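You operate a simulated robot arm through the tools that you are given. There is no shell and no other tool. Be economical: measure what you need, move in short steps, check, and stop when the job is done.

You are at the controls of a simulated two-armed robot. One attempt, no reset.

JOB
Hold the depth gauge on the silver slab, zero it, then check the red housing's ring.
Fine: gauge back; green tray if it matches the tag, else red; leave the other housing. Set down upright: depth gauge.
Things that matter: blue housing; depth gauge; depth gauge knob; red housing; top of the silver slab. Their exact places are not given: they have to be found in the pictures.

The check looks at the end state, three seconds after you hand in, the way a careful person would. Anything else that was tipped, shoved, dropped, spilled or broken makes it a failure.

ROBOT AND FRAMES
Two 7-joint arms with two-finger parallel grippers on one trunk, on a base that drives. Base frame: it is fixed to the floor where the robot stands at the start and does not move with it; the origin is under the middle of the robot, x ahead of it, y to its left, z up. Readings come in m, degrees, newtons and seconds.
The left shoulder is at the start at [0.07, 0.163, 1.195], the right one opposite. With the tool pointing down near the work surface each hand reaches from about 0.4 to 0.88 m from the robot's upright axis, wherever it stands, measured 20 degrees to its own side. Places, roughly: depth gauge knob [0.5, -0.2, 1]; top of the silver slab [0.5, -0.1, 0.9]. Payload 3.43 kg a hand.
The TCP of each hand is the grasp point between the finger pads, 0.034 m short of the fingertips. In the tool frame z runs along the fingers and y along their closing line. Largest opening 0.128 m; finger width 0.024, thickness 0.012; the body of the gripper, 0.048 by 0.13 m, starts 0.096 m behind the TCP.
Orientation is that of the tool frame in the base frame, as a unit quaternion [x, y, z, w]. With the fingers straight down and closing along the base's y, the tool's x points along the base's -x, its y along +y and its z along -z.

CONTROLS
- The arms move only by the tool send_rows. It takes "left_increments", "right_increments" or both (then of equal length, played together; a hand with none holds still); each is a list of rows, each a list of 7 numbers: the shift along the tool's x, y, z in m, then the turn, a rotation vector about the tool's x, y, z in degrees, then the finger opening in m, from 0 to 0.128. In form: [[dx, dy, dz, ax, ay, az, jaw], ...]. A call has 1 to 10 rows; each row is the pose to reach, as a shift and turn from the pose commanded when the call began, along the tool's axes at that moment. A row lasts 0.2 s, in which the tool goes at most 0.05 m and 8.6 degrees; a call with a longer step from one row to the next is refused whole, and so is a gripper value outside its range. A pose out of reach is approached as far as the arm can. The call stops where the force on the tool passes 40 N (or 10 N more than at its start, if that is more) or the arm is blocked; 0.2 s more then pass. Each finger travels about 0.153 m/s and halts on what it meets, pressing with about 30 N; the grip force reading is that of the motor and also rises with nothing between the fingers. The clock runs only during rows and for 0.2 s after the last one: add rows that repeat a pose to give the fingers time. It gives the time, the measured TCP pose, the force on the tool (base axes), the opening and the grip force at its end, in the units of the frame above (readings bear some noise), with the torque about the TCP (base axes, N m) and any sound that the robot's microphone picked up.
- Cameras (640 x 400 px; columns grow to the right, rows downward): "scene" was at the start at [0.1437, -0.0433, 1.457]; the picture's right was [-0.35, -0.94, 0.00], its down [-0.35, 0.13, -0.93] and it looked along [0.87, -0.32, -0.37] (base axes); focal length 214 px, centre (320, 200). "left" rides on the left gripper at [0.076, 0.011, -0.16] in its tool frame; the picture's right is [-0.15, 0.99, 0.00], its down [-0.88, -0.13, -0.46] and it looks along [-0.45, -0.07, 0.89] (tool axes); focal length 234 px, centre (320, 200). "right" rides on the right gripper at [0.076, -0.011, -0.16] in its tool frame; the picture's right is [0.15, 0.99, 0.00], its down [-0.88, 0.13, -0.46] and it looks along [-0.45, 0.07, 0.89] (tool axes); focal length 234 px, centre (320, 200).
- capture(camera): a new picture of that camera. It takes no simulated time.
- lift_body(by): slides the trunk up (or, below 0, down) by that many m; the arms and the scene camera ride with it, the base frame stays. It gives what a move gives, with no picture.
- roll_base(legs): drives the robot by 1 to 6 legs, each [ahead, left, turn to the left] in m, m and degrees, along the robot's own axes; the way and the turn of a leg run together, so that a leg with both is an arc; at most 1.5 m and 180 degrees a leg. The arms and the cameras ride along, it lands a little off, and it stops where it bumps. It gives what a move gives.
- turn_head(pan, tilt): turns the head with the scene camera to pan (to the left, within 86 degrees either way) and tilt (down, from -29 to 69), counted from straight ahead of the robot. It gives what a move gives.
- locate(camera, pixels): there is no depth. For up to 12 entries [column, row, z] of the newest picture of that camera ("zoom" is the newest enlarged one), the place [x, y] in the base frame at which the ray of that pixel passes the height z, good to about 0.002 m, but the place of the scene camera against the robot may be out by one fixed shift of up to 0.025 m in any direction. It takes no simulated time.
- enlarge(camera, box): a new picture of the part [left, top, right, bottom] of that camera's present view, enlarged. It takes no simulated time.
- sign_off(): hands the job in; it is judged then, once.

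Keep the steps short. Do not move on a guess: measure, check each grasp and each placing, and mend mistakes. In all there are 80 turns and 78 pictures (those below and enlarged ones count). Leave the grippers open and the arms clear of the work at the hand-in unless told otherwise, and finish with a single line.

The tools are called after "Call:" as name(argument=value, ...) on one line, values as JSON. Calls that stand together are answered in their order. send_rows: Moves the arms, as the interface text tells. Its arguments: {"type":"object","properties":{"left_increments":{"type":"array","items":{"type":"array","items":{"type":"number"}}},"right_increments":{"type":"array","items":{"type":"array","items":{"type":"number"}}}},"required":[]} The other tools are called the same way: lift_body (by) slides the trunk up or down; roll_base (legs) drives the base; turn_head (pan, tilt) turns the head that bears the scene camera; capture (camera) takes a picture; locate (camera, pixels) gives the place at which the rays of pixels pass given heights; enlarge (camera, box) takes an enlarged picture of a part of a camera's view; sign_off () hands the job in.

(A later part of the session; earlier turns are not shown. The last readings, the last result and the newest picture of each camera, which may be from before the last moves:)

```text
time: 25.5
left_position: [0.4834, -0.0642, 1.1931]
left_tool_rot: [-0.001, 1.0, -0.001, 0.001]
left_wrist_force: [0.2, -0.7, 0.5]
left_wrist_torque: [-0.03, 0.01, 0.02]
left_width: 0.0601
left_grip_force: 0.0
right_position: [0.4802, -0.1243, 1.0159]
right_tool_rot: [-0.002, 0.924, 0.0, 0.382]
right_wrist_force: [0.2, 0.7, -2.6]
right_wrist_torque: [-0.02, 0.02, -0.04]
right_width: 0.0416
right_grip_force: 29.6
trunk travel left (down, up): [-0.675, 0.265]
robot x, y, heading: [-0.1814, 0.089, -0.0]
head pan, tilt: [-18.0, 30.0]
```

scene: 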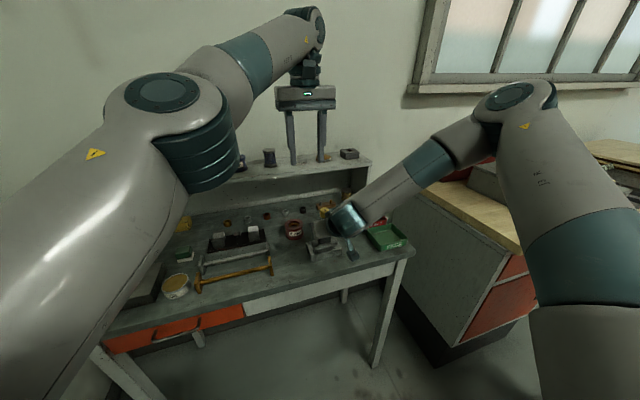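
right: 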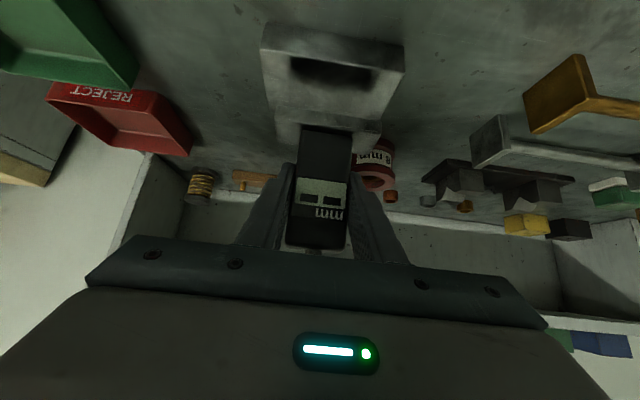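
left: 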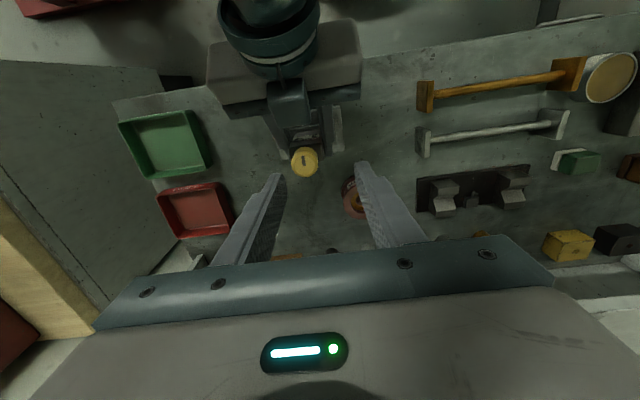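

Call:
send_rows(right_increments=[[0, 0.021, 0, 0, 0, 0, 0.025], [0, 0.042, 0, 0, 0, 0, 0.025], [0.01, 0.042, 0.01, 0, 0, 0, 0.025], [0.018, 0.042, 0.018, 0, 0, 0, 0.025], [0.0205, 0.042, 0.0205, 0, 0, 0, 0.025], [0.0215, 0.042, 0.0215, 0, 0, 0, 0.025]])

Call:
enlarge(camera="right", box=[240, 90, 400, 260])

Call:
enlarge(camera="left", box=[220, 90, 420, 215])

```text
time: 26.9
left_position: [0.4842, -0.0687, 1.1926]
left_tool_rot: [-0.002, 1.0, 0.0, 0.0]
left_wrist_force: [-0.1, -0.3, 0.6]
left_wrist_torque: [0.02, 0.01, -0.02]
left_width: 0.0601
left_grip_force: 0.0
right_position: [0.4807, -0.0855, 0.9864]
right_tool_rot: [-0.002, 0.924, 0.003, 0.383]
right_wrist_force: [0.5, -1.5, 0.0]
right_wrist_torque: [-0.19, -0.08, -0.02]
right_width: 0.0419
right_grip_force: 29.6
trunk travel left (down, up): [-0.675, 0.265]
robot x, y, heading: [-0.1851, 0.0889, -0.0]
head pan, tilt: [-18.0, 30.0]
```

```text
2.35 times, centred on (320, 175) of right
```

zoom: 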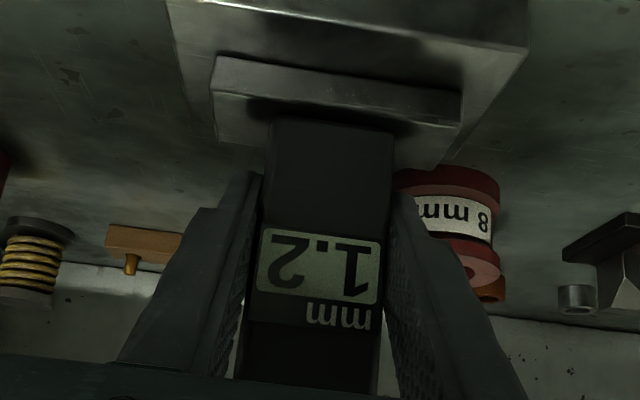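

```text
3.20 times, centred on (320, 152) of left
```

zoom: 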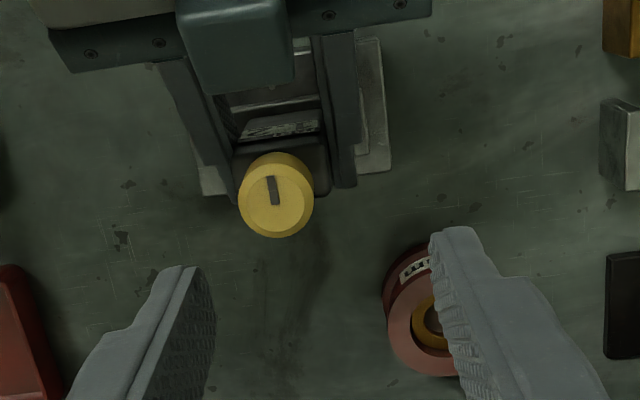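

The gauge is back on the slab, still reading 1.2. I'll press slightly more and locate the knob for the left hand.

Call:
locate(camera="zoom", pixels=[[275, 203, 1.067], [238, 200, 1.067], [314, 203, 1.067]])

Call:
send_rows(right_increments=[[0.0007, 0, 0.0007, 0, 0, 0, 0.025], [0.0007, 0, 0.0007, 0, 0, 0, 0.025]])

```text
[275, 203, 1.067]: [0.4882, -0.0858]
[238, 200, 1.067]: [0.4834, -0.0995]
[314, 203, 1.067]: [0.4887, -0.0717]
```

```text
time: 27.5
left_position: [0.484, -0.0678, 1.1934]
left_tool_rot: [-0.002, 1.0, 0.0, 0.0]
left_wrist_force: [-0.5, -0.6, -0.4]
left_wrist_torque: [-0.02, 0.04, 0.01]
left_width: 0.0599
left_grip_force: 0.1
right_position: [0.4804, -0.0848, 0.9858]
right_tool_rot: [-0.002, 0.923, 0.002, 0.385]
right_wrist_force: [3.1, -0.3, 7.2]
right_wrist_torque: [-0.43, -0.15, 0.11]
right_width: 0.0416
right_grip_force: 30.1
trunk travel left (down, up): [-0.675, 0.265]
robot x, y, heading: [-0.1823, 0.085, 0.1]
head pan, tilt: [-18.0, 30.0]
```

Knob centre ≈(0.485,−0.086), radius ≈14 mm. I'll lower the left hand over it.

Call:
send_rows(left_increments=[[0, -0.01, 0.03, 0, 0, 0, 0.06], [-0.001, -0.018, 0.06, 0, 0, 0, 0.06], [-0.001, -0.018, 0.085, 0, 0, 0, 0.055], [-0.001, -0.018, 0.105, 0, 0, 0, 0.05], [-0.001, -0.018, 0.117, 0, 0, 0, 0.05], [-0.001, -0.018, 0.117, 0, 0, 0, 0.05]])

Call:
enlarge(camera="left", box=[220, 110, 420, 260])

Call:
capture(camera="right")

```text
time: 28.9
left_position: [0.4834, -0.0862, 1.0751]
left_tool_rot: [-0.001, 1.0, -0.001, 0.0]
left_wrist_force: [0.4, -0.4, 0.8]
left_wrist_torque: [-0.02, -0.03, -0.01]
left_width: 0.0499
left_grip_force: 0.0
right_position: [0.4803, -0.0848, 0.9866]
right_tool_rot: [-0.001, 0.923, 0.002, 0.384]
right_wrist_force: [2.6, -0.1, 12.2]
right_wrist_torque: [-0.39, -0.21, 0.02]
right_width: 0.0417
right_grip_force: 29.9
trunk travel left (down, up): [-0.675, 0.265]
robot x, y, heading: [-0.1815, 0.0868, -0.0]
head pan, tilt: [-18.0, 30.0]
```

```text
2.67 times, centred on (320, 185) of left
```

zoom: 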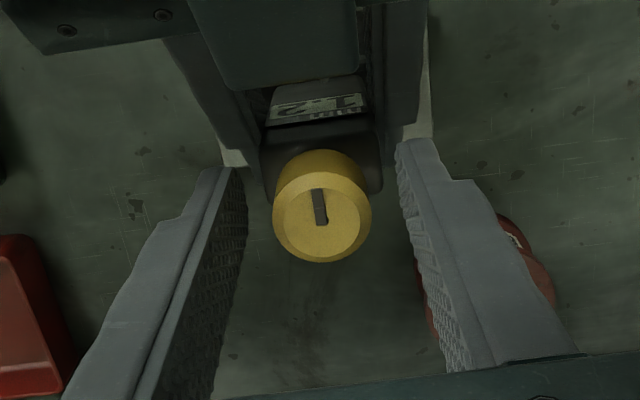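

```text
38 pictures are left
```

right: 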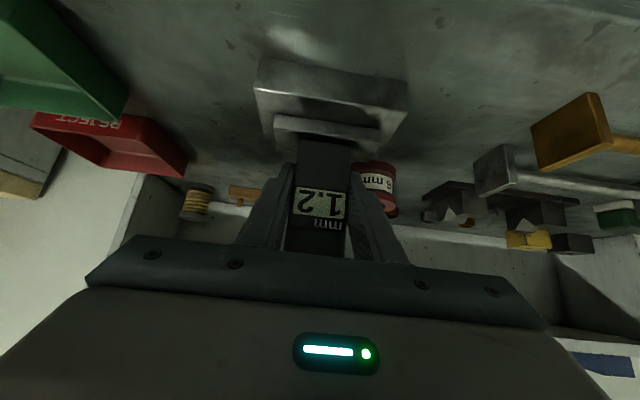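

Call:
locate(camera="zoom", pixels=[[320, 222, 1.067], [274, 215, 1.067], [371, 215, 1.067], [320, 262, 1.067]])

```text
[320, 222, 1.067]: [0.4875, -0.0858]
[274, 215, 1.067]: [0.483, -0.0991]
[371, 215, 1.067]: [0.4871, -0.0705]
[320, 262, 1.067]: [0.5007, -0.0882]
```

The knob centre is ≈(0.486,−0.085). I'll nudge 2.5 mm forward and close gently on it.

Call:
send_rows(left_increments=[[-0.0025, 0.001, 0, 0, 0, 0, 0.04], [-0.0025, 0.001, 0, 0, 0, 0, 0.03], [-0.0025, 0.001, 0, 0, 0, 0, 0.022], [-0.0025, 0.001, 0, 0, 0, 0, 0.018], [-0.0025, 0.001, 0, 0, 0, 0, 0.018]])

Call:
enlarge(camera="right", box=[240, 90, 400, 260])

Call:
enlarge(camera="left", box=[220, 110, 420, 260])

```text
time: 30.1
left_position: [0.4867, -0.0848, 1.0752]
left_tool_rot: [-0.001, 1.0, 0.0, -0.001]
left_wrist_force: [2.3, -2.5, -0.2]
left_wrist_torque: [-0.07, -0.1, 0.03]
left_width: 0.0276
left_grip_force: 30.2
right_position: [0.4791, -0.0851, 0.9858]
right_tool_rot: [0.0, 0.924, 0.001, 0.383]
right_wrist_force: [2.2, 2.7, 15.1]
right_wrist_torque: [-0.46, -0.36, -0.01]
right_width: 0.0419
right_grip_force: 30.0
trunk travel left (down, up): [-0.675, 0.265]
robot x, y, heading: [-0.1842, 0.0866, 0.1]
head pan, tilt: [-18.0, 30.0]
```

```text
2.35 times, centred on (320, 175) of right
```

zoom: 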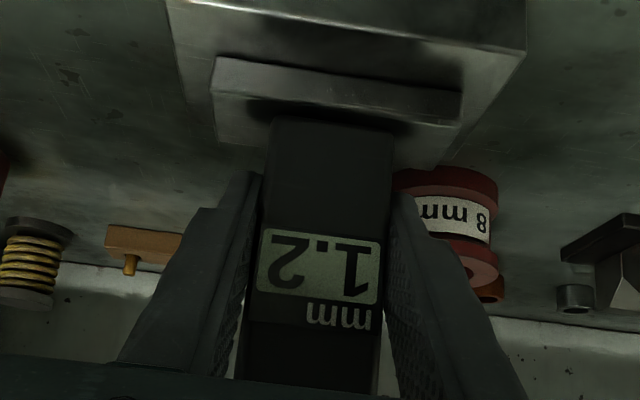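

```text
2.67 times, centred on (320, 185) of left
```

zoom: 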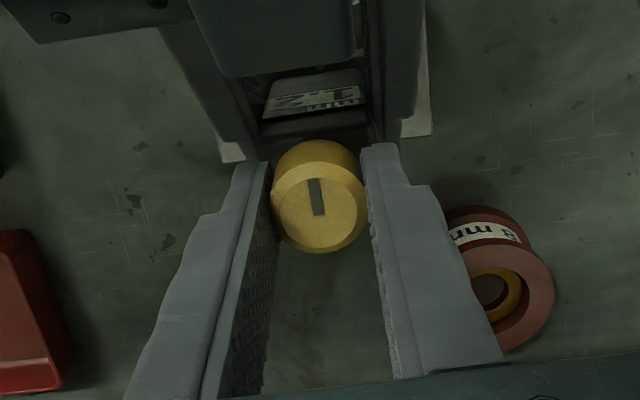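

Knob gripped (27.6 mm). I'll turn it 16° about the tool z axis and read the display.

Call:
send_rows(left_increments=[[0, 0, 0, 0, 0, 4, 0.018], [0, 0, 0, 0, 0, 8, 0.018], [0, 0, 0, 0, 0, 12, 0.018], [0, 0, 0, 0, 0, 16, 0.018]])

Call:
enlarge(camera="right", box=[240, 90, 400, 260])

```text
time: 31.1
left_position: [0.4865, -0.0845, 1.0759]
left_tool_rot: [0.138, 0.99, 0.0, 0.0]
left_wrist_force: [0.3, -7.7, -6.0]
left_wrist_torque: [-0.13, -0.14, 0.37]
left_width: 0.0278
left_grip_force: 29.8
right_position: [0.4795, -0.0853, 0.9872]
right_tool_rot: [-0.002, 0.924, 0.003, 0.383]
right_wrist_force: [1.5, 6.6, 19.8]
right_wrist_torque: [-0.48, -0.02, -0.3]
right_width: 0.0418
right_grip_force: 29.8
trunk travel left (down, up): [-0.675, 0.265]
robot x, y, heading: [-0.1837, 0.0855, 0.4]
head pan, tilt: [-18.0, 30.0]
```

```text
2.35 times, centred on (320, 175) of right
```

zoom: 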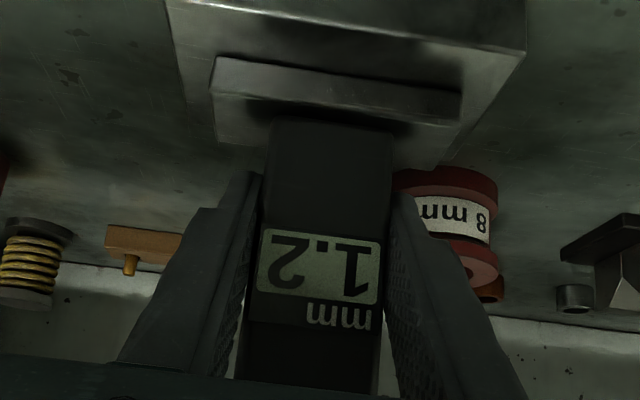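

Still 1.2. I'll continue turning to 45° while watching the torque.

Call:
send_rows(left_increments=[[0, 0, 0, 0, 0, 7, 0.018], [0, 0, 0, 0, 0, 14, 0.018], [0, 0, 0, 0, 0, 21, 0.018], [0, 0, 0, 0, 0, 28, 0.018], [0, 0, 0, 0, 0, 28, 0.018]])

Call:
enlarge(camera="right", box=[240, 90, 400, 260])

Call:
enlarge(camera="left", box=[220, 110, 420, 260])

```text
time: 32.3
left_position: [0.4851, -0.0861, 1.0774]
left_tool_rot: [0.375, 0.927, -0.001, 0.0]
left_wrist_force: [-10.3, -20.2, 8.8]
left_wrist_torque: [-0.37, 0.16, 0.28]
left_width: 0.0279
left_grip_force: 29.6
right_position: [0.4803, -0.0853, 0.9853]
right_tool_rot: [-0.002, 0.923, 0.003, 0.384]
right_wrist_force: [15.9, 18.0, 9.8]
right_wrist_torque: [-0.73, 0.49, -0.38]
right_width: 0.0414
right_grip_force: 29.6
trunk travel left (down, up): [-0.675, 0.265]
robot x, y, heading: [-0.1835, 0.0837, 0.1]
head pan, tilt: [-18.0, 30.0]
```

```text
2.35 times, centred on (320, 175) of right
```

zoom: 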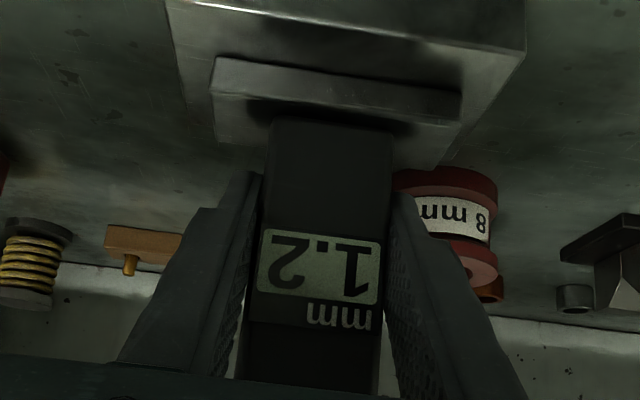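

```text
2.67 times, centred on (320, 185) of left
```

zoom: 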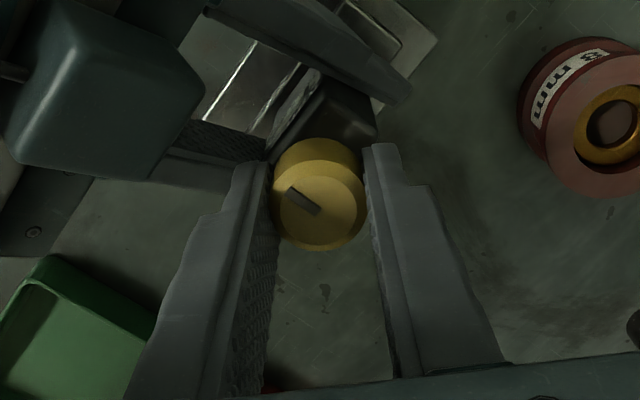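

The slot stayed aligned with the body, so the fingers slipped; that direction seems stopped. I'll turn the other way and watch.

Call:
send_rows(left_increments=[[0, 0, 0, 0, 0, -7, 0.018], [0, 0, 0, 0, 0, -14, 0.018], [0, 0, 0, 0, 0, -21, 0.018], [0, 0, 0, 0, 0, -28, 0.018], [0, 0, 0, 0, 0, -35, 0.018], [0, 0, 0, 0, 0, -42, 0.018], [0, 0, 0, 0, 0, -42, 0.018]])

Call:
enlarge(camera="right", box=[240, 90, 400, 260])

Call:
enlarge(camera="left", box=[220, 110, 420, 260])

```text
time: 33.9
left_position: [0.4865, -0.0847, 1.0775]
left_tool_rot: [0.014, 1.0, 0.0, 0.0]
left_wrist_force: [-17.1, -13.0, 14.6]
left_wrist_torque: [-0.24, 0.53, 0.04]
left_width: 0.0279
left_grip_force: 29.8
right_position: [0.4798, -0.0842, 0.9866]
right_tool_rot: [-0.001, 0.924, 0.001, 0.383]
right_wrist_force: [20.7, 15.3, 4.2]
right_wrist_torque: [-0.22, 0.59, -0.01]
right_width: 0.0417
right_grip_force: 30.6
trunk travel left (down, up): [-0.675, 0.265]
robot x, y, heading: [-0.1836, 0.0865, 0.1]
head pan, tilt: [-18.0, 30.0]
```

```text
2.35 times, centred on (320, 175) of right
```

zoom: 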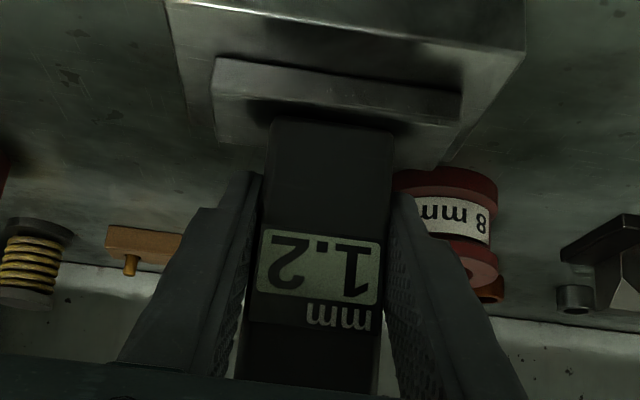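

```text
2.67 times, centred on (320, 185) of left
```

zoom: 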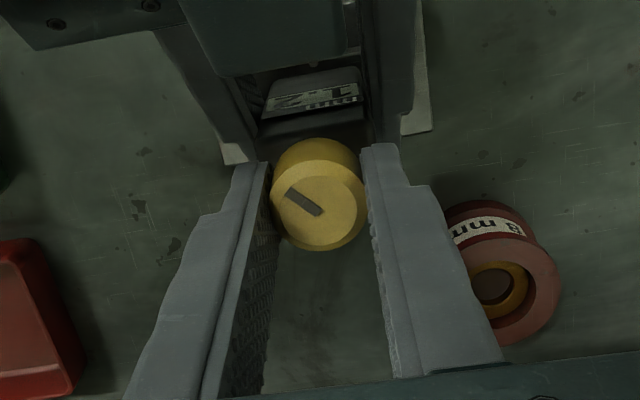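

Now the knob turned with the hand (slot rotated ≈45° against the body), still 1.2. Continuing in this direction.

Call:
send_rows(left_increments=[[0, 0, 0, 0, 0, -7, 0.018], [0, 0, 0, 0, 0, -14, 0.018], [0, 0, 0, 0, 0, -21, 0.018], [0, 0, 0, 0, 0, -28, 0.018], [0, 0, 0, 0, 0, -35, 0.018], [0, 0, 0, 0, 0, -42, 0.018], [0, 0, 0, 0, 0, -42, 0.018]])

Call:
enlarge(camera="right", box=[240, 90, 400, 260])

Call:
enlarge(camera="left", box=[220, 110, 420, 260])

```text
time: 35.5
left_position: [0.487, -0.0844, 1.0764]
left_tool_rot: [-0.345, 0.939, 0.0, 0.0]
left_wrist_force: [-16.9, 3.9, 2.7]
left_wrist_torque: [0.04, 0.78, -0.07]
left_width: 0.0278
left_grip_force: 30.0
right_position: [0.4807, -0.0848, 0.9861]
right_tool_rot: [-0.001, 0.924, 0.001, 0.384]
right_wrist_force: [15.7, -0.3, 7.4]
right_wrist_torque: [0.09, 0.74, -0.01]
right_width: 0.0415
right_grip_force: 29.9
trunk travel left (down, up): [-0.675, 0.265]
robot x, y, heading: [-0.1801, 0.0875, 0.3]
head pan, tilt: [-18.0, 30.0]
```

```text
2.35 times, centred on (320, 175) of right
```

zoom: 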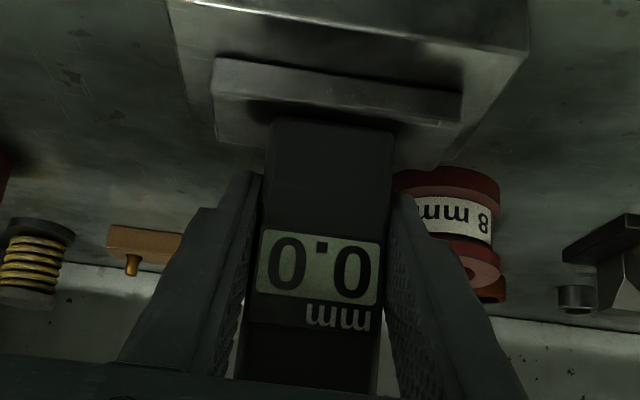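

```text
2.67 times, centred on (320, 185) of left
```

zoom: 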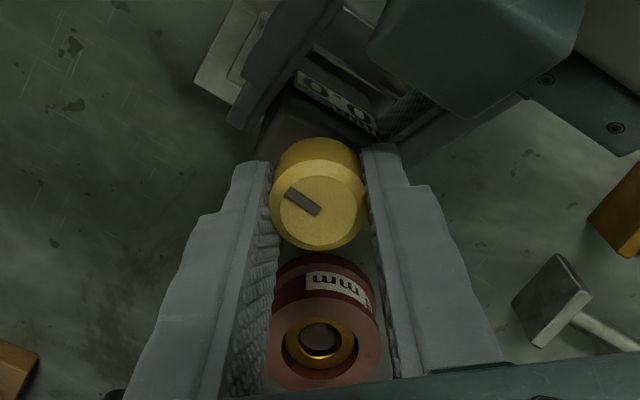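

It reads 0.0: zeroed. I'll open the left hand and lift it straight off, then rotate it back and clear it to the left.

Call:
send_rows(left_increments=[[0, 0, 0, 0, 0, 0, 0.03], [0, 0, 0, 0, 0, 0, 0.045], [0, 0, 0, 0, 0, 0, 0.05], [0, 0, -0.03, 0, 0, 0, 0.05], [0, 0, -0.07, 0, 0, 0, 0.05], [0, 0, -0.11, 0, 0, 6, 0.05], [0, 0, -0.15, 0, 0, 13, 0.05], [0, 0, -0.17, 0, 0, 20, 0.05], [0, 0, -0.17, 0, 0, 28, 0.05], [0, 0, -0.17, 0, 0, 36, 0.05]])

Call:
enlarge(camera="right", box=[240, 90, 400, 260])

```text
time: 37.7
left_position: [0.476, -0.0683, 1.2419]
left_tool_rot: [-0.035, 0.999, 0.0, 0.001]
left_wrist_force: [-0.6, 0.7, 0.2]
left_wrist_torque: [-0.01, -0.02, 0.0]
left_width: 0.05
left_grip_force: 0.0
left hand out of reach, approached as far as the arm can: row 7, 8, 9, 10
right_position: [0.4788, -0.0854, 0.9856]
right_tool_rot: [-0.002, 0.924, 0.002, 0.383]
right_wrist_force: [-1.3, -3.2, 11.1]
right_wrist_torque: [0.07, -0.23, 0.11]
right_width: 0.0415
right_grip_force: 30.2
trunk travel left (down, up): [-0.675, 0.265]
robot x, y, heading: [-0.1816, 0.0851, 0.0]
head pan, tilt: [-18.0, 30.0]
```

```text
2.35 times, centred on (320, 175) of right
```

zoom: 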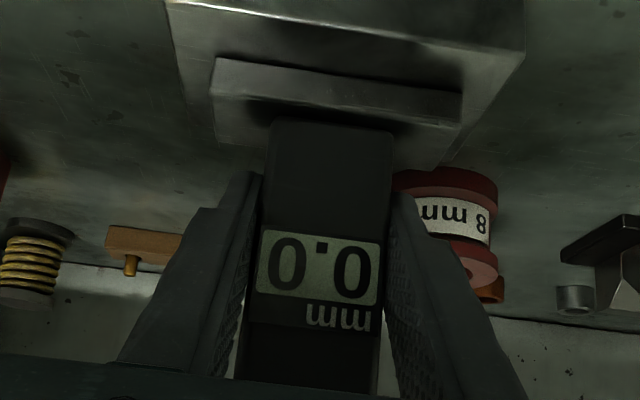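

Still 0.0 with the hand off. I'll move the left hand away left and lift the gauge to z≈1.06.

Call:
send_rows(left_increments=[[0.005, 0.03, 0, 0, 0, 4, 0.05], [0.01, 0.07, 0, 0, 0, 4, 0.06], [0.015, 0.115, 0, 0, 0, 4, 0.08], [0.02, 0.16, 0, 0, 0, 4, 0.1], [0.025, 0.205, 0, 0, 0, 4, 0.128], [0.03, 0.25, 0, 0, 0, 4, 0.128]], right_increments=[[-0.0106, 0, -0.0106, 0, 0, 0, 0.025], [-0.022, 0, -0.022, 0, 0, 0, 0.025], [-0.036, 0, -0.036, 0, 0, 0, 0.025], [-0.054, 0, -0.054, 0, 0, 0, 0.025], [-0.058, 0, -0.058, 0, 0, 0, 0.025], [-0.058, 0, -0.058, 0, 0, 0, 0.025]])

Call:
capture(camera="left")

Call:
enlarge(camera="right", box=[240, 60, 440, 260])

```text
time: 39.1
left_position: [0.4304, 0.1807, 1.241]
left_tool_rot: [-0.001, 1.0, -0.001, -0.001]
left_wrist_force: [0.5, 0.4, -0.9]
left_wrist_torque: [-0.03, 0.01, 0.02]
left_width: 0.1284
left_grip_force: 0.0
right_position: [0.4806, -0.0832, 1.0682]
right_tool_rot: [-0.001, 0.924, 0.0, 0.382]
right_wrist_force: [-0.4, 1.0, -3.1]
right_wrist_torque: [-0.02, -0.03, -0.03]
right_width: 0.0415
right_grip_force: 30.0
trunk travel left (down, up): [-0.675, 0.265]
robot x, y, heading: [-0.1818, 0.0866, 0.2]
head pan, tilt: [-18.0, 30.0]
```

```text
27 pictures are left
```

left: 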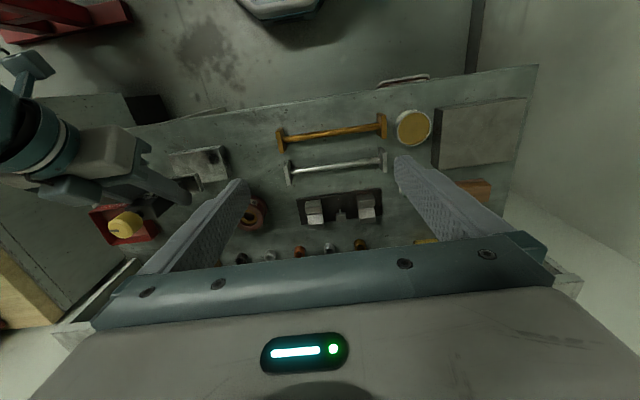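

```text
2.00 times, centred on (340, 160) of right
```

zoom: 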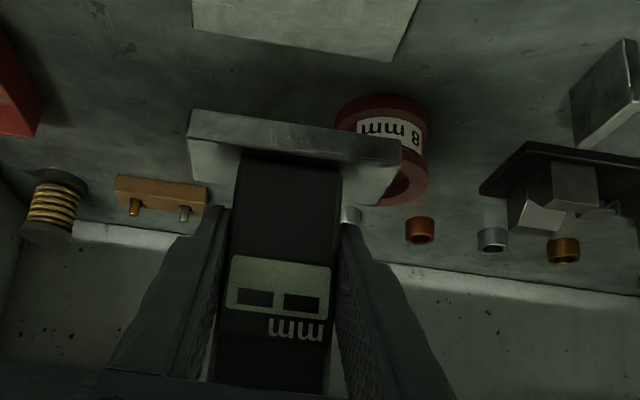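

Call:
enlarge(camera="left", box=[225, 180, 285, 240])

```text
6.67 times, centred on (255, 210) of left
```

zoom: 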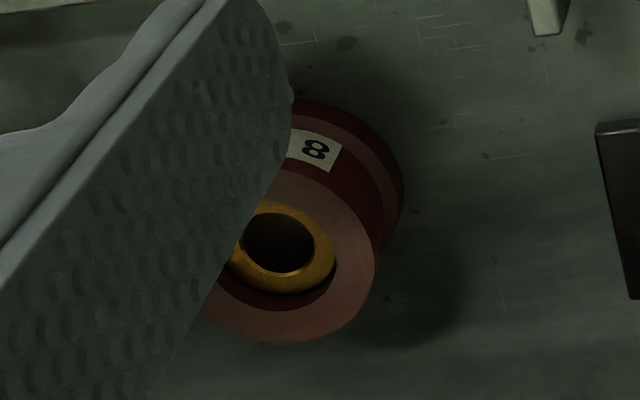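

Call:
locate(camera="zoom", pixels=[[282, 254, 0.952], [376, 250, 0.952], [283, 342, 0.952], [290, 168, 0.952], [400, 190, 0.9]])

```text
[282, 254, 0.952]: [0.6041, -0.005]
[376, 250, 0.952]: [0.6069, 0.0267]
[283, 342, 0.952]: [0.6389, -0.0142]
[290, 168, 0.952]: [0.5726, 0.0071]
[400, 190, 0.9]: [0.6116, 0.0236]
```

Circle fit of the rim: centre ≈(0.603,−0.009), radius 35 mm, top z≈0.952. I'll move the gauge above it (TCP (0.602,−0.008), z≈1.048).

Call:
send_rows(right_increments=[[-0.018, 0.019, 0.025, 0, 0, 0, 0.025], [-0.036, 0.038, 0.05, 0, 0, 0, 0.025], [-0.054, 0.057, 0.075, 0, 0, 0, 0.025], [-0.0718, 0.075, 0.1, 0, 0, 0, 0.025], [-0.0718, 0.075, 0.1, 0, 0, 0, 0.025]])

Call:
enlarge(camera="right", box=[220, 40, 440, 260])

Call:
capture(camera="left")

```text
time: 40.3
left_position: [0.4296, 0.1793, 1.2418]
left_tool_rot: [-0.002, 1.0, 0.0, 0.0]
left_wrist_force: [-0.7, 0.1, 0.3]
left_wrist_torque: [0.01, 0.0, 0.02]
left_width: 0.128
left_grip_force: 0.1
right_position: [0.562, -0.0786, 1.07]
right_tool_rot: [-0.001, 0.924, 0.002, 0.383]
right_wrist_force: [0.3, -1.1, -2.4]
right_wrist_torque: [0.02, 0.01, 0.02]
right_width: 0.0417
right_grip_force: 30.3
right hand out of reach, approached as far as the arm can: row 2, 3, 4, 5
trunk travel left (down, up): [-0.675, 0.265]
robot x, y, heading: [-0.1838, 0.0902, 0.2]
head pan, tilt: [-18.0, 30.0]
```

```text
1.82 times, centred on (330, 150) of right
```

zoom: 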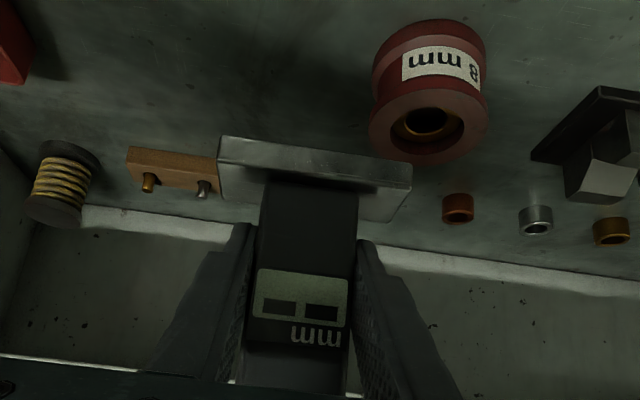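

```text
23 pictures are left
```

left: 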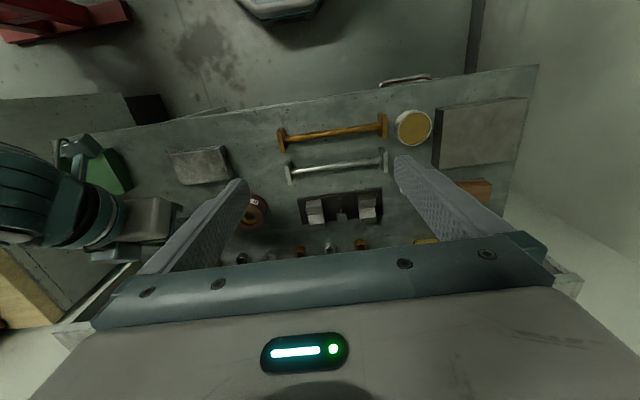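

The arm is at its reach limit again (no contact). I'll shift the base 0.05 forward and 0.11 left; the gauge foot rides at z≈1.0, clear of the housing.

Call:
roll_base(legs=[[0.05, 0.11, 0]])

```text
time: 41.5
left_position: [0.4804, 0.2849, 1.2424]
left_tool_rot: [-0.001, 1.0, 0.0, 0.0]
left_wrist_force: [-0.3, 0.5, -0.4]
left_wrist_torque: [0.0, -0.04, 0.02]
left_width: 0.1279
left_grip_force: 0.0
right_position: [0.6124, 0.0271, 1.0691]
right_tool_rot: [0.0, 0.923, 0.001, 0.384]
right_wrist_force: [0.1, -0.2, -2.1]
right_wrist_torque: [-0.01, -0.02, 0.0]
right_width: 0.0416
right_grip_force: 30.1
trunk travel left (down, up): [-0.675, 0.265]
robot x, y, heading: [-0.132, 0.1964, 0.2]
head pan, tilt: [-18.0, 30.0]
```

Call:
send_rows(right_increments=[[0.007, -0.012, 0.003, 0, 0, 0, 0.025], [0.014, -0.024, 0.007, 0, 0, 0, 0.025], [0.028, -0.035, 0.013, 0, 0, 0, 0.025], [0.028, -0.035, 0.013, 0, 0, 0, 0.025]])

Call:
enlarge(camera="right", box=[220, 40, 440, 260])

Call:
enlarge(camera="left", box=[100, 130, 300, 280])

```text
time: 42.5
left_position: [0.4799, 0.2846, 1.2422]
left_tool_rot: [0.0, 1.0, 0.0, -0.001]
left_wrist_force: [0.0, -1.1, 0.4]
left_wrist_torque: [-0.01, 0.0, -0.02]
left_width: 0.128
left_grip_force: 0.1
right_position: [0.6012, -0.0071, 1.0425]
right_tool_rot: [-0.001, 0.924, 0.002, 0.383]
right_wrist_force: [-0.3, -0.6, -3.1]
right_wrist_torque: [-0.01, 0.03, 0.02]
right_width: 0.0418
right_grip_force: 30.4
trunk travel left (down, up): [-0.675, 0.265]
robot x, y, heading: [-0.1294, 0.1941, -0.1]
head pan, tilt: [-18.0, 30.0]
```

```text
1.82 times, centred on (330, 150) of right
```

zoom: 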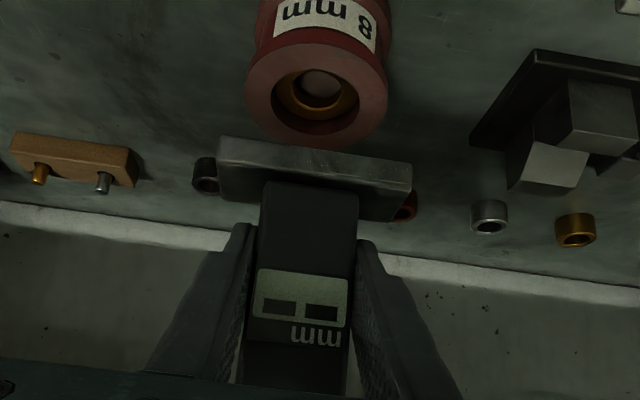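

```text
2.67 times, centred on (200, 205) of left
```

zoom: 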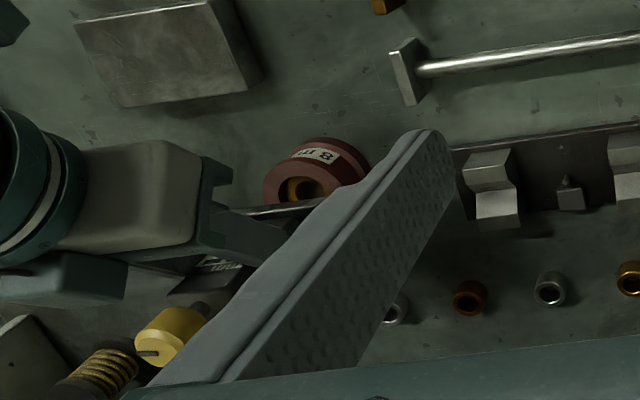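

Call:
locate(camera="right", pixels=[[328.4, 90.6, 0.952], [289, 90, 0.952], [367, 97, 0.952], [326, 117, 0.952], [275, 117, 0.99], [379.5, 131, 0.99], [324, 80, 0.952], [331, 63.4, 0.952]])

```text
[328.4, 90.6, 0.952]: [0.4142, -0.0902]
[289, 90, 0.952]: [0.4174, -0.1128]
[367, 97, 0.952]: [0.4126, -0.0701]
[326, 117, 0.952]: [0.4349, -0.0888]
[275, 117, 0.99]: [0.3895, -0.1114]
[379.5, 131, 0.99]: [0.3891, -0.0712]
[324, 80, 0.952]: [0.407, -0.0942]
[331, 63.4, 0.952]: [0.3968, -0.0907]
```

The locate used the older full picture's pose; I'll redo it with heights corrected for the shift (−0.056).

Call:
locate(camera="right", pixels=[[328.4, 90.6, 0.896], [289, 90, 0.896], [367, 97, 0.896], [326, 117, 0.896], [331, 63.4, 0.896], [275, 117, 0.934], [379.5, 131, 0.934], [276, 141, 0.926], [372, 151, 0.926]])

```text
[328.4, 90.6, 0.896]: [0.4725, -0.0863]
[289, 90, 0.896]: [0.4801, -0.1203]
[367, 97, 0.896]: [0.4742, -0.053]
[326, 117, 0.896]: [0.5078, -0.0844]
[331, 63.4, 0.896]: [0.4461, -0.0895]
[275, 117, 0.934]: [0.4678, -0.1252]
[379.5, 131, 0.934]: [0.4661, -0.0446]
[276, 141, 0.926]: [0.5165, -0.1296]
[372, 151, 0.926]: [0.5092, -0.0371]
```

Housing centre ≈(0.600,−0.009), foot centre ≈(0.602,−0.007). Aligned within a few mm. Lowering slowly with a 2 mm y correction, expecting contact near TCP z≈1.015.

Call:
send_rows(right_increments=[[0.008, -0.002, 0.008, 0, 0, 0, 0.025], [0.014, -0.002, 0.014, 0, 0, 0, 0.025], [0.0165, -0.002, 0.0165, 0, 0, 0, 0.025], [0.018, -0.002, 0.018, 0, 0, 0, 0.025], [0.019, -0.002, 0.019, 0, 0, 0, 0.025]])

```text
time: 43.7
left_position: [0.4809, 0.285, 1.2407]
left_tool_rot: [-0.001, 1.0, 0.0, 0.001]
left_wrist_force: [-0.5, 0.6, -0.2]
left_wrist_torque: [0.01, 0.03, 0.02]
left_width: 0.1279
left_grip_force: 0.0
right_position: [0.6029, -0.0088, 1.0134]
right_tool_rot: [-0.001, 0.924, 0.001, 0.384]
right_wrist_force: [-0.4, 0.7, -2.4]
right_wrist_torque: [-0.02, 0.01, -0.02]
right_width: 0.0417
right_grip_force: 29.8
trunk travel left (down, up): [-0.675, 0.265]
robot x, y, heading: [-0.1307, 0.1888, 0.1]
head pan, tilt: [-18.0, 30.0]
```

No contact yet (−2.4 N). I'll continue down in 1.4 mm steps.

Call:
send_rows(right_increments=[[0.001, 0, 0.001, 0, 0, 0, 0.025], [0.002, 0, 0.002, 0, 0, 0, 0.025], [0.003, 0, 0.003, 0, 0, 0, 0.025], [0.004, 0, 0.004, 0, 0, 0, 0.025]])

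Call:
enlarge(camera="right", box=[220, 40, 440, 260])

```text
time: 44.7
left_position: [0.4792, 0.285, 1.242]
left_tool_rot: [-0.001, 1.0, 0.0, 0.0]
left_wrist_force: [0.4, 0.1, 0.3]
left_wrist_torque: [-0.03, -0.03, -0.01]
left_width: 0.1279
left_grip_force: 0.2
right_position: [0.6019, -0.0099, 1.0089]
right_tool_rot: [0.0, 0.924, 0.001, 0.383]
right_wrist_force: [-0.1, -0.2, -2.3]
right_wrist_torque: [0.05, 0.01, 0.0]
right_width: 0.0418
right_grip_force: 30.3
trunk travel left (down, up): [-0.675, 0.265]
robot x, y, heading: [-0.1294, 0.1951, 0.1]
head pan, tilt: [-18.0, 30.0]
```

```text
1.82 times, centred on (330, 150) of right
```

zoom: 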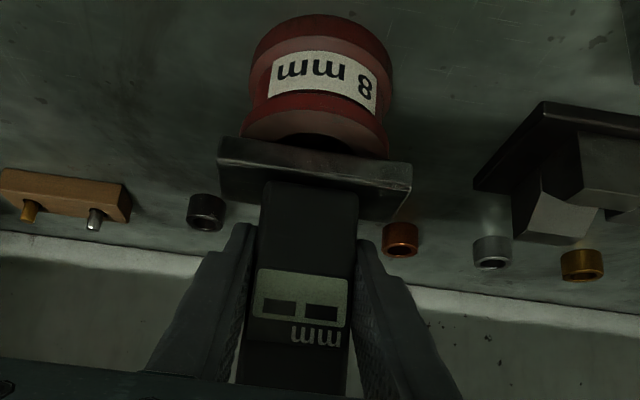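

Call:
send_rows(right_increments=[[0.001, 0, 0.001, 0, 0, 0, 0.025], [0.002, 0, 0.002, 0, 0, 0, 0.025], [0.0028, 0, 0.0028, 0, 0, 0, 0.025], [0.0035, 0, 0.0035, 0, 0, 0, 0.025]])

```text
time: 45.7
left_position: [0.4795, 0.2855, 1.2428]
left_tool_rot: [-0.001, 1.0, -0.001, 0.0]
left_wrist_force: [0.1, -0.2, -0.4]
left_wrist_torque: [0.01, 0.04, 0.01]
left_width: 0.1281
left_grip_force: 0.0
right_position: [0.6016, -0.0087, 1.0057]
right_tool_rot: [0.0, 0.923, 0.002, 0.384]
right_wrist_force: [-1.0, 0.7, 6.0]
right_wrist_torque: [-0.17, -0.11, 0.01]
right_width: 0.0418
right_grip_force: 29.9
trunk travel left (down, up): [-0.675, 0.265]
robot x, y, heading: [-0.1342, 0.1973, -0.0]
head pan, tilt: [-18.0, 30.0]
```

Contact at TCP z≈1.006 (≈8 N). Reading the display.

Call:
enlarge(camera="right", box=[220, 40, 440, 260])

```text
1.82 times, centred on (330, 150) of right
```

zoom: 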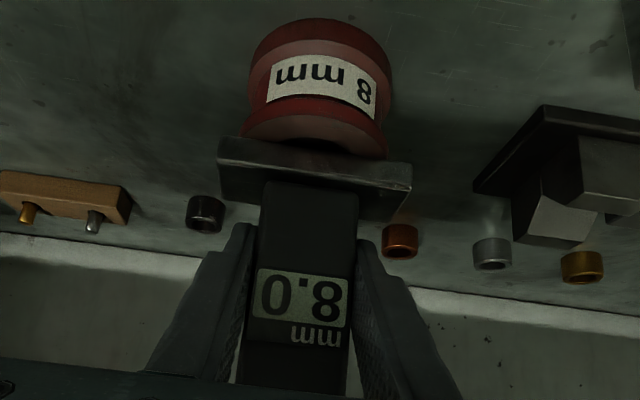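

Call:
enlarge(camera="right", box=[295, 180, 355, 235])

```text
7.27 times, centred on (325, 208) of right
```

zoom: 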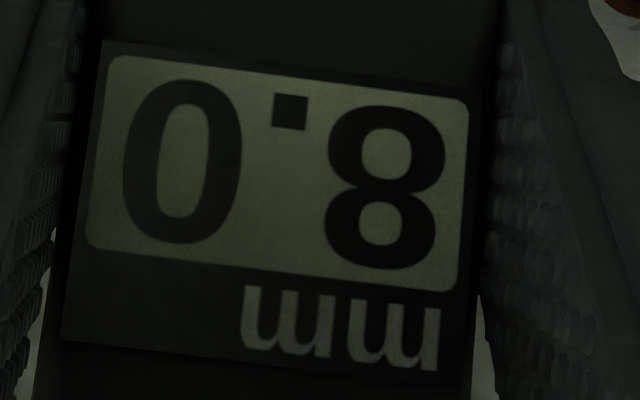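

8.0 mm matches the "8 mm" tag, so the housing goes to the green tray. First the gauge goes back: lift it, then drive the base back toward its first place.

Call:
send_rows(right_increments=[[-0.008, 0, -0.008, 0, 0, 0, 0.025], [-0.02, 0, -0.02, 0, 0, 0, 0.025], [-0.04, 0, -0.04, 0, 0, 0, 0.025], [-0.06, 0, -0.06, 0, 0, 0, 0.025], [-0.068, 0, -0.068, 0, 0, 0, 0.025]])

Call:
roll_base(legs=[[-0.03, -0.16, 0]])

```text
time: 46.9
left_position: [0.4796, 0.2852, 1.2403]
left_tool_rot: [-0.001, 1.0, 0.0, 0.0]
left_wrist_force: [-1.1, -0.2, -0.3]
left_wrist_torque: [0.01, -0.03, -0.01]
left_width: 0.1281
left_grip_force: 0.1
right_position: [0.6015, -0.0107, 1.0999]
right_tool_rot: [0.0, 0.924, 0.001, 0.382]
right_wrist_force: [0.0, 0.3, -2.4]
right_wrist_torque: [-0.03, -0.01, -0.01]
right_width: 0.0417
right_grip_force: 30.3
trunk travel left (down, up): [-0.675, 0.265]
robot x, y, heading: [-0.1292, 0.195, -0.1]
head pan, tilt: [-18.0, 30.0]
```

```text
time: 48.4
left_position: [0.451, 0.1275, 1.2412]
left_tool_rot: [0.0, 1.0, -0.002, -0.001]
left_wrist_force: [-0.2, -0.2, 0.9]
left_wrist_torque: [-0.03, 0.01, 0.0]
left_width: 0.1282
left_grip_force: 0.0
right_position: [0.5719, -0.1672, 1.0992]
right_tool_rot: [-0.001, 0.924, 0.001, 0.383]
right_wrist_force: [-0.1, -0.1, -2.1]
right_wrist_torque: [-0.04, 0.01, -0.02]
right_width: 0.0417
right_grip_force: 30.1
trunk travel left (down, up): [-0.675, 0.265]
robot x, y, heading: [-0.1612, 0.0323, 0.1]
head pan, tilt: [-18.0, 30.0]
```

Call:
send_rows(right_increments=[[0.022, -0.011, -0.022, 0, 0, 0, 0.025], [0.044, -0.022, -0.044, 0, 0, 0, 0.025], [0.065, -0.032, -0.065, 0, 0, 0, 0.025], [0.095, -0.032, -0.035, 0, 0, 0, 0.025], [0.125, -0.032, -0.005, 0, 0, 0, 0.025], [0.135, -0.032, 0.005, 0, 0, 0, 0.025], [0.135, -0.032, 0.005, 0, 0, 0, 0.025]])

Call:
capture(camera="right")

```text
time: 50.0
left_position: [0.4516, 0.126, 1.2418]
left_tool_rot: [0.0, 1.0, -0.001, -0.001]
left_wrist_force: [0.8, 0.4, 0.3]
left_wrist_torque: [-0.01, 0.03, 0.0]
left_width: 0.1281
left_grip_force: 0.0
right_position: [0.4805, -0.2004, 0.9991]
right_tool_rot: [-0.001, 0.924, 0.002, 0.383]
right_wrist_force: [0.0, -0.1, -2.1]
right_wrist_torque: [0.02, 0.01, -0.03]
right_width: 0.0419
right_grip_force: 30.1
trunk travel left (down, up): [-0.675, 0.265]
robot x, y, heading: [-0.1592, 0.0338, 0.1]
head pan, tilt: [-18.0, 30.0]
```

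```text
17 pictures are left
```

right: 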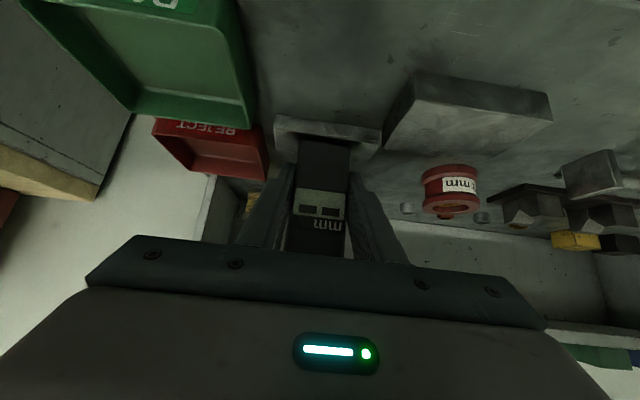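

Clear between the tray and the slab. Lowering onto the original spot (contact expected at z≈0.962).

Call:
send_rows(right_increments=[[0.0106, 0.001, 0.0106, 0, 0, 0, 0.025], [0.019, 0.001, 0.019, 0, 0, 0, 0.025], [0.0235, 0.001, 0.0235, 0, 0, 0, 0.025], [0.025, 0.001, 0.025, 0, 0, 0, 0.025], [0.026, 0.001, 0.026, 0, 0, 0, 0.025], [0.0266, 0.001, 0.0266, 0, 0, 0, 0.025]])

```text
time: 51.4
left_position: [0.4517, 0.1279, 1.2417]
left_tool_rot: [0.0, 1.0, 0.0, 0.0]
left_wrist_force: [0.0, -0.8, 0.2]
left_wrist_torque: [-0.02, 0.02, 0.01]
left_width: 0.128
left_grip_force: 0.1
right_position: [0.48, -0.2008, 0.9636]
right_tool_rot: [0.001, 0.924, 0.001, 0.383]
right_wrist_force: [-0.3, -0.2, -2.8]
right_wrist_torque: [-0.02, -0.01, 0.04]
right_width: 0.0416
right_grip_force: 30.1
trunk travel left (down, up): [-0.675, 0.265]
robot x, y, heading: [-0.1624, 0.0352, -0.1]
head pan, tilt: [-18.0, 30.0]
```

Call:
send_rows(right_increments=[[0.0007, 0, 0.0007, 0, 0, 0, 0.025], [0.0014, 0, 0.0014, 0, 0, 0, 0.025], [0.002, 0, 0.002, 0, 0, 0, 0.025]])

```text
time: 52.2
left_position: [0.4503, 0.1259, 1.2414]
left_tool_rot: [0.0, 1.0, 0.0, 0.0]
left_wrist_force: [-0.4, 0.0, -0.8]
left_wrist_torque: [0.02, 0.02, 0.03]
left_width: 0.128
left_grip_force: 0.1
right_position: [0.4808, -0.2019, 0.9602]
right_tool_rot: [0.0, 0.924, 0.002, 0.382]
right_wrist_force: [-0.2, 0.6, -3.1]
right_wrist_torque: [-0.01, -0.01, -0.04]
right_width: 0.0419
right_grip_force: 29.9
trunk travel left (down, up): [-0.675, 0.265]
robot x, y, heading: [-0.1584, 0.0337, 0.1]
head pan, tilt: [-18.0, 30.0]
```

No contact yet; continuing down in ~1 mm steps.

Call:
send_rows(right_increments=[[0.0008, 0, 0.0008, 0, 0, 0, 0.025], [0.0016, 0, 0.0016, 0, 0, 0, 0.025], [0.0024, 0, 0.0024, 0, 0, 0, 0.025], [0.003, 0, 0.003, 0, 0, 0, 0.025]])

```text
time: 53.2
left_position: [0.4501, 0.1259, 1.2418]
left_tool_rot: [-0.001, 1.0, 0.0, 0.0]
left_wrist_force: [0.0, -0.2, -0.2]
left_wrist_torque: [0.02, 0.02, 0.0]
left_width: 0.1278
left_grip_force: 0.1
right_position: [0.4801, -0.1992, 0.9561]
right_tool_rot: [-0.001, 0.924, 0.001, 0.383]
right_wrist_force: [0.3, 0.1, -1.7]
right_wrist_torque: [-0.03, -0.01, 0.03]
right_width: 0.042
right_grip_force: 30.3
trunk travel left (down, up): [-0.675, 0.265]
robot x, y, heading: [-0.1603, 0.0315, -0.0]
head pan, tilt: [-18.0, 30.0]
```

Call:
send_rows(right_increments=[[0.0008, 0, 0.0008, 0, 0, 0, 0.025], [0.0016, 0, 0.0016, 0, 0, 0, 0.025], [0.0022, 0, 0.0022, 0, 0, 0, 0.025]])

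Call:
enlarge(camera="right", box=[240, 80, 400, 260])

```text
time: 54.0
left_position: [0.4493, 0.1273, 1.2427]
left_tool_rot: [0.0, 1.0, 0.0, 0.001]
left_wrist_force: [0.3, 1.2, 0.1]
left_wrist_torque: [-0.01, 0.0, -0.02]
left_width: 0.1281
left_grip_force: 0.1
right_position: [0.4794, -0.2005, 0.9561]
right_tool_rot: [-0.001, 0.922, 0.001, 0.386]
right_wrist_force: [0.8, -1.6, 16.3]
right_wrist_torque: [-0.19, -0.19, 0.06]
right_width: 0.042
right_grip_force: 29.7
trunk travel left (down, up): [-0.675, 0.265]
robot x, y, heading: [-0.1609, 0.0382, 0.1]
head pan, tilt: [-18.0, 30.0]
```

```text
2.22 times, centred on (320, 170) of right
```

zoom: 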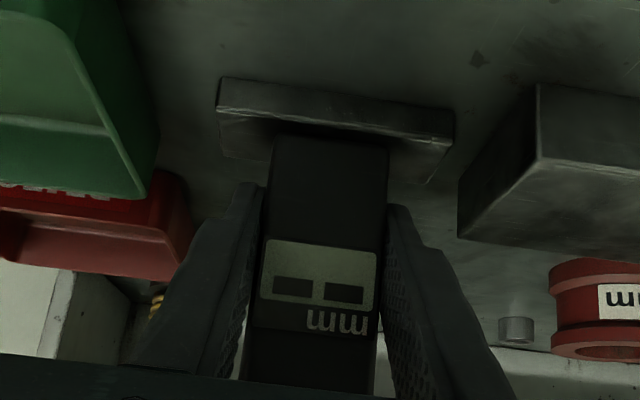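

Contact (≈18 N) at z≈0.956, gauge on the table. I'll ease the pressure, open, and back out along the tool axis.

Call:
send_rows(right_increments=[[-0.0008, 0, -0.0008, 0, 0, 0, 0.025], [-0.0012, 0, -0.0012, 0, 0, 0, 0.035], [-0.0012, 0, -0.0012, 0, 0, 0, 0.05], [-0.0012, 0, -0.0012, 0, 0, 0, 0.07], [-0.0012, 0, -0.0012, 0, 0, 0, 0.08], [-0.0012, 0, -0.0012, 0, 0, 0, 0.08]])

Call:
send_rows(right_increments=[[0, 0, -0.02, 0, 0, 0, 0.08], [-0.005, 0, -0.05, 0, 0, 0, 0.08], [-0.01, 0, -0.09, 0, 0, 0, 0.08], [-0.03, 0, -0.12, 0, 0, 0, 0.08], [-0.06, 0, -0.14, 0, 0, 0, 0.08], [-0.09, 0, -0.16, 0, 0, 0, 0.08]])

Call:
capture(camera="right")

```text
time: 55.4
left_position: [0.4509, 0.1261, 1.2423]
left_tool_rot: [0.0, 1.0, 0.0, -0.001]
left_wrist_force: [0.0, 0.2, -0.4]
left_wrist_torque: [0.0, -0.02, 0.01]
left_width: 0.128
left_grip_force: 0.0
right_position: [0.4802, -0.2, 0.9555]
right_tool_rot: [-0.001, 0.924, 0.001, 0.384]
right_wrist_force: [1.1, 0.1, -0.5]
right_wrist_torque: [0.02, 0.02, 0.0]
right_width: 0.0799
right_grip_force: 0.1
trunk travel left (down, up): [-0.675, 0.265]
robot x, y, heading: [-0.1585, 0.0351, 0.2]
head pan, tilt: [-18.0, 30.0]
```

```text
time: 56.8
left_position: [0.4492, 0.1271, 1.2425]
left_tool_rot: [0.0, 1.0, 0.0, 0.0]
left_wrist_force: [-0.5, 0.3, -0.6]
left_wrist_torque: [-0.03, -0.04, -0.02]
left_width: 0.1283
left_grip_force: 0.0
right_position: [0.4295, -0.1995, 1.1329]
right_tool_rot: [0.0, 0.924, 0.0, 0.383]
right_wrist_force: [0.2, 0.4, -0.2]
right_wrist_torque: [0.02, -0.01, 0.0]
right_width: 0.08
right_grip_force: 0.1
trunk travel left (down, up): [-0.675, 0.265]
robot x, y, heading: [-0.1615, 0.0355, -0.0]
head pan, tilt: [-18.0, 30.0]
```

```text
15 pictures are left
```

right: 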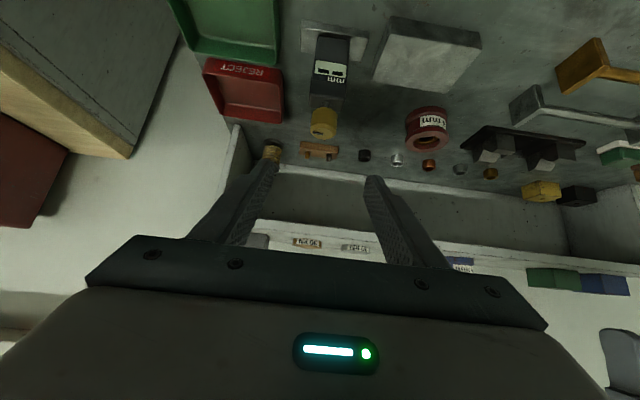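

The gauge stands upright at its place. Now for the housing: I'll turn the right hand back to straight down above the bench and move the left hand farther left.

Call:
send_rows(right_increments=[[-0.01, 0.01, 0.006, 0, 7.5, 0, 0.1], [-0.02, 0.02, 0.012, 0, 15, 0, 0.1], [-0.03, 0.03, 0.018, 0, 22.5, 0, 0.1], [-0.04, 0.04, 0.025, 0, 30, 0, 0.1], [-0.05, 0.05, 0.03, 0, 37.5, 0, 0.1], [-0.0615, 0.05, 0.0375, 0, 45, 0, 0.1], [-0.0615, 0.05, 0.0375, 0, 45, 0, 0.1]], left_increments=[[0, 0.03, 0, 0, 0, 0, 0.128], [0, 0.06, 0, 0, 0, 0, 0.128], [0, 0.09, 0, 0, 0, 0, 0.128], [0, 0.12, 0, 0, 0, 0, 0.128], [0, 0.15, 0, 0, 0, 0, 0.128], [0, 0.18, 0, 0, 0, 0, 0.128], [0, 0.2, 0, 0, 0, 0, 0.128]])

Call:
capture(camera="right")

```text
time: 58.4
left_position: [0.4469, 0.3275, 1.2423]
left_tool_rot: [0.0, 1.0, 0.0, 0.0]
left_wrist_force: [-0.6, 0.1, 0.4]
left_wrist_torque: [-0.02, -0.02, -0.02]
left_width: 0.1282
left_grip_force: 0.0
right_position: [0.4845, -0.1663, 1.1465]
right_tool_rot: [-0.001, 1.0, 0.001, 0.001]
right_wrist_force: [0.1, -0.7, 0.3]
right_wrist_torque: [-0.02, 0.0, 0.04]
right_width: 0.1001
right_grip_force: 0.1
right hand out of reach, approached as far as the arm can: row 6, 7
trunk travel left (down, up): [-0.675, 0.265]
robot x, y, heading: [-0.1597, 0.0337, -0.0]
head pan, tilt: [-18.0, 30.0]
```

```text
14 pictures are left
```

right: 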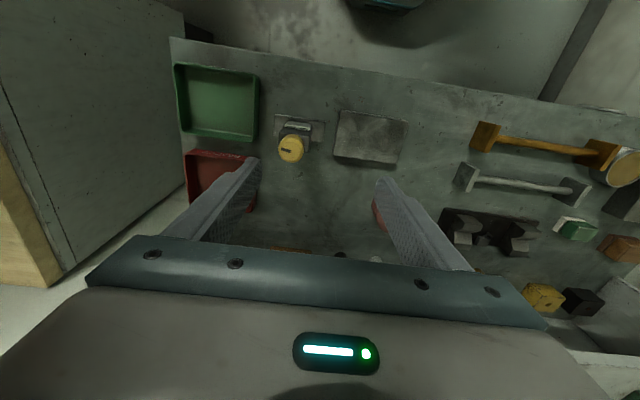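

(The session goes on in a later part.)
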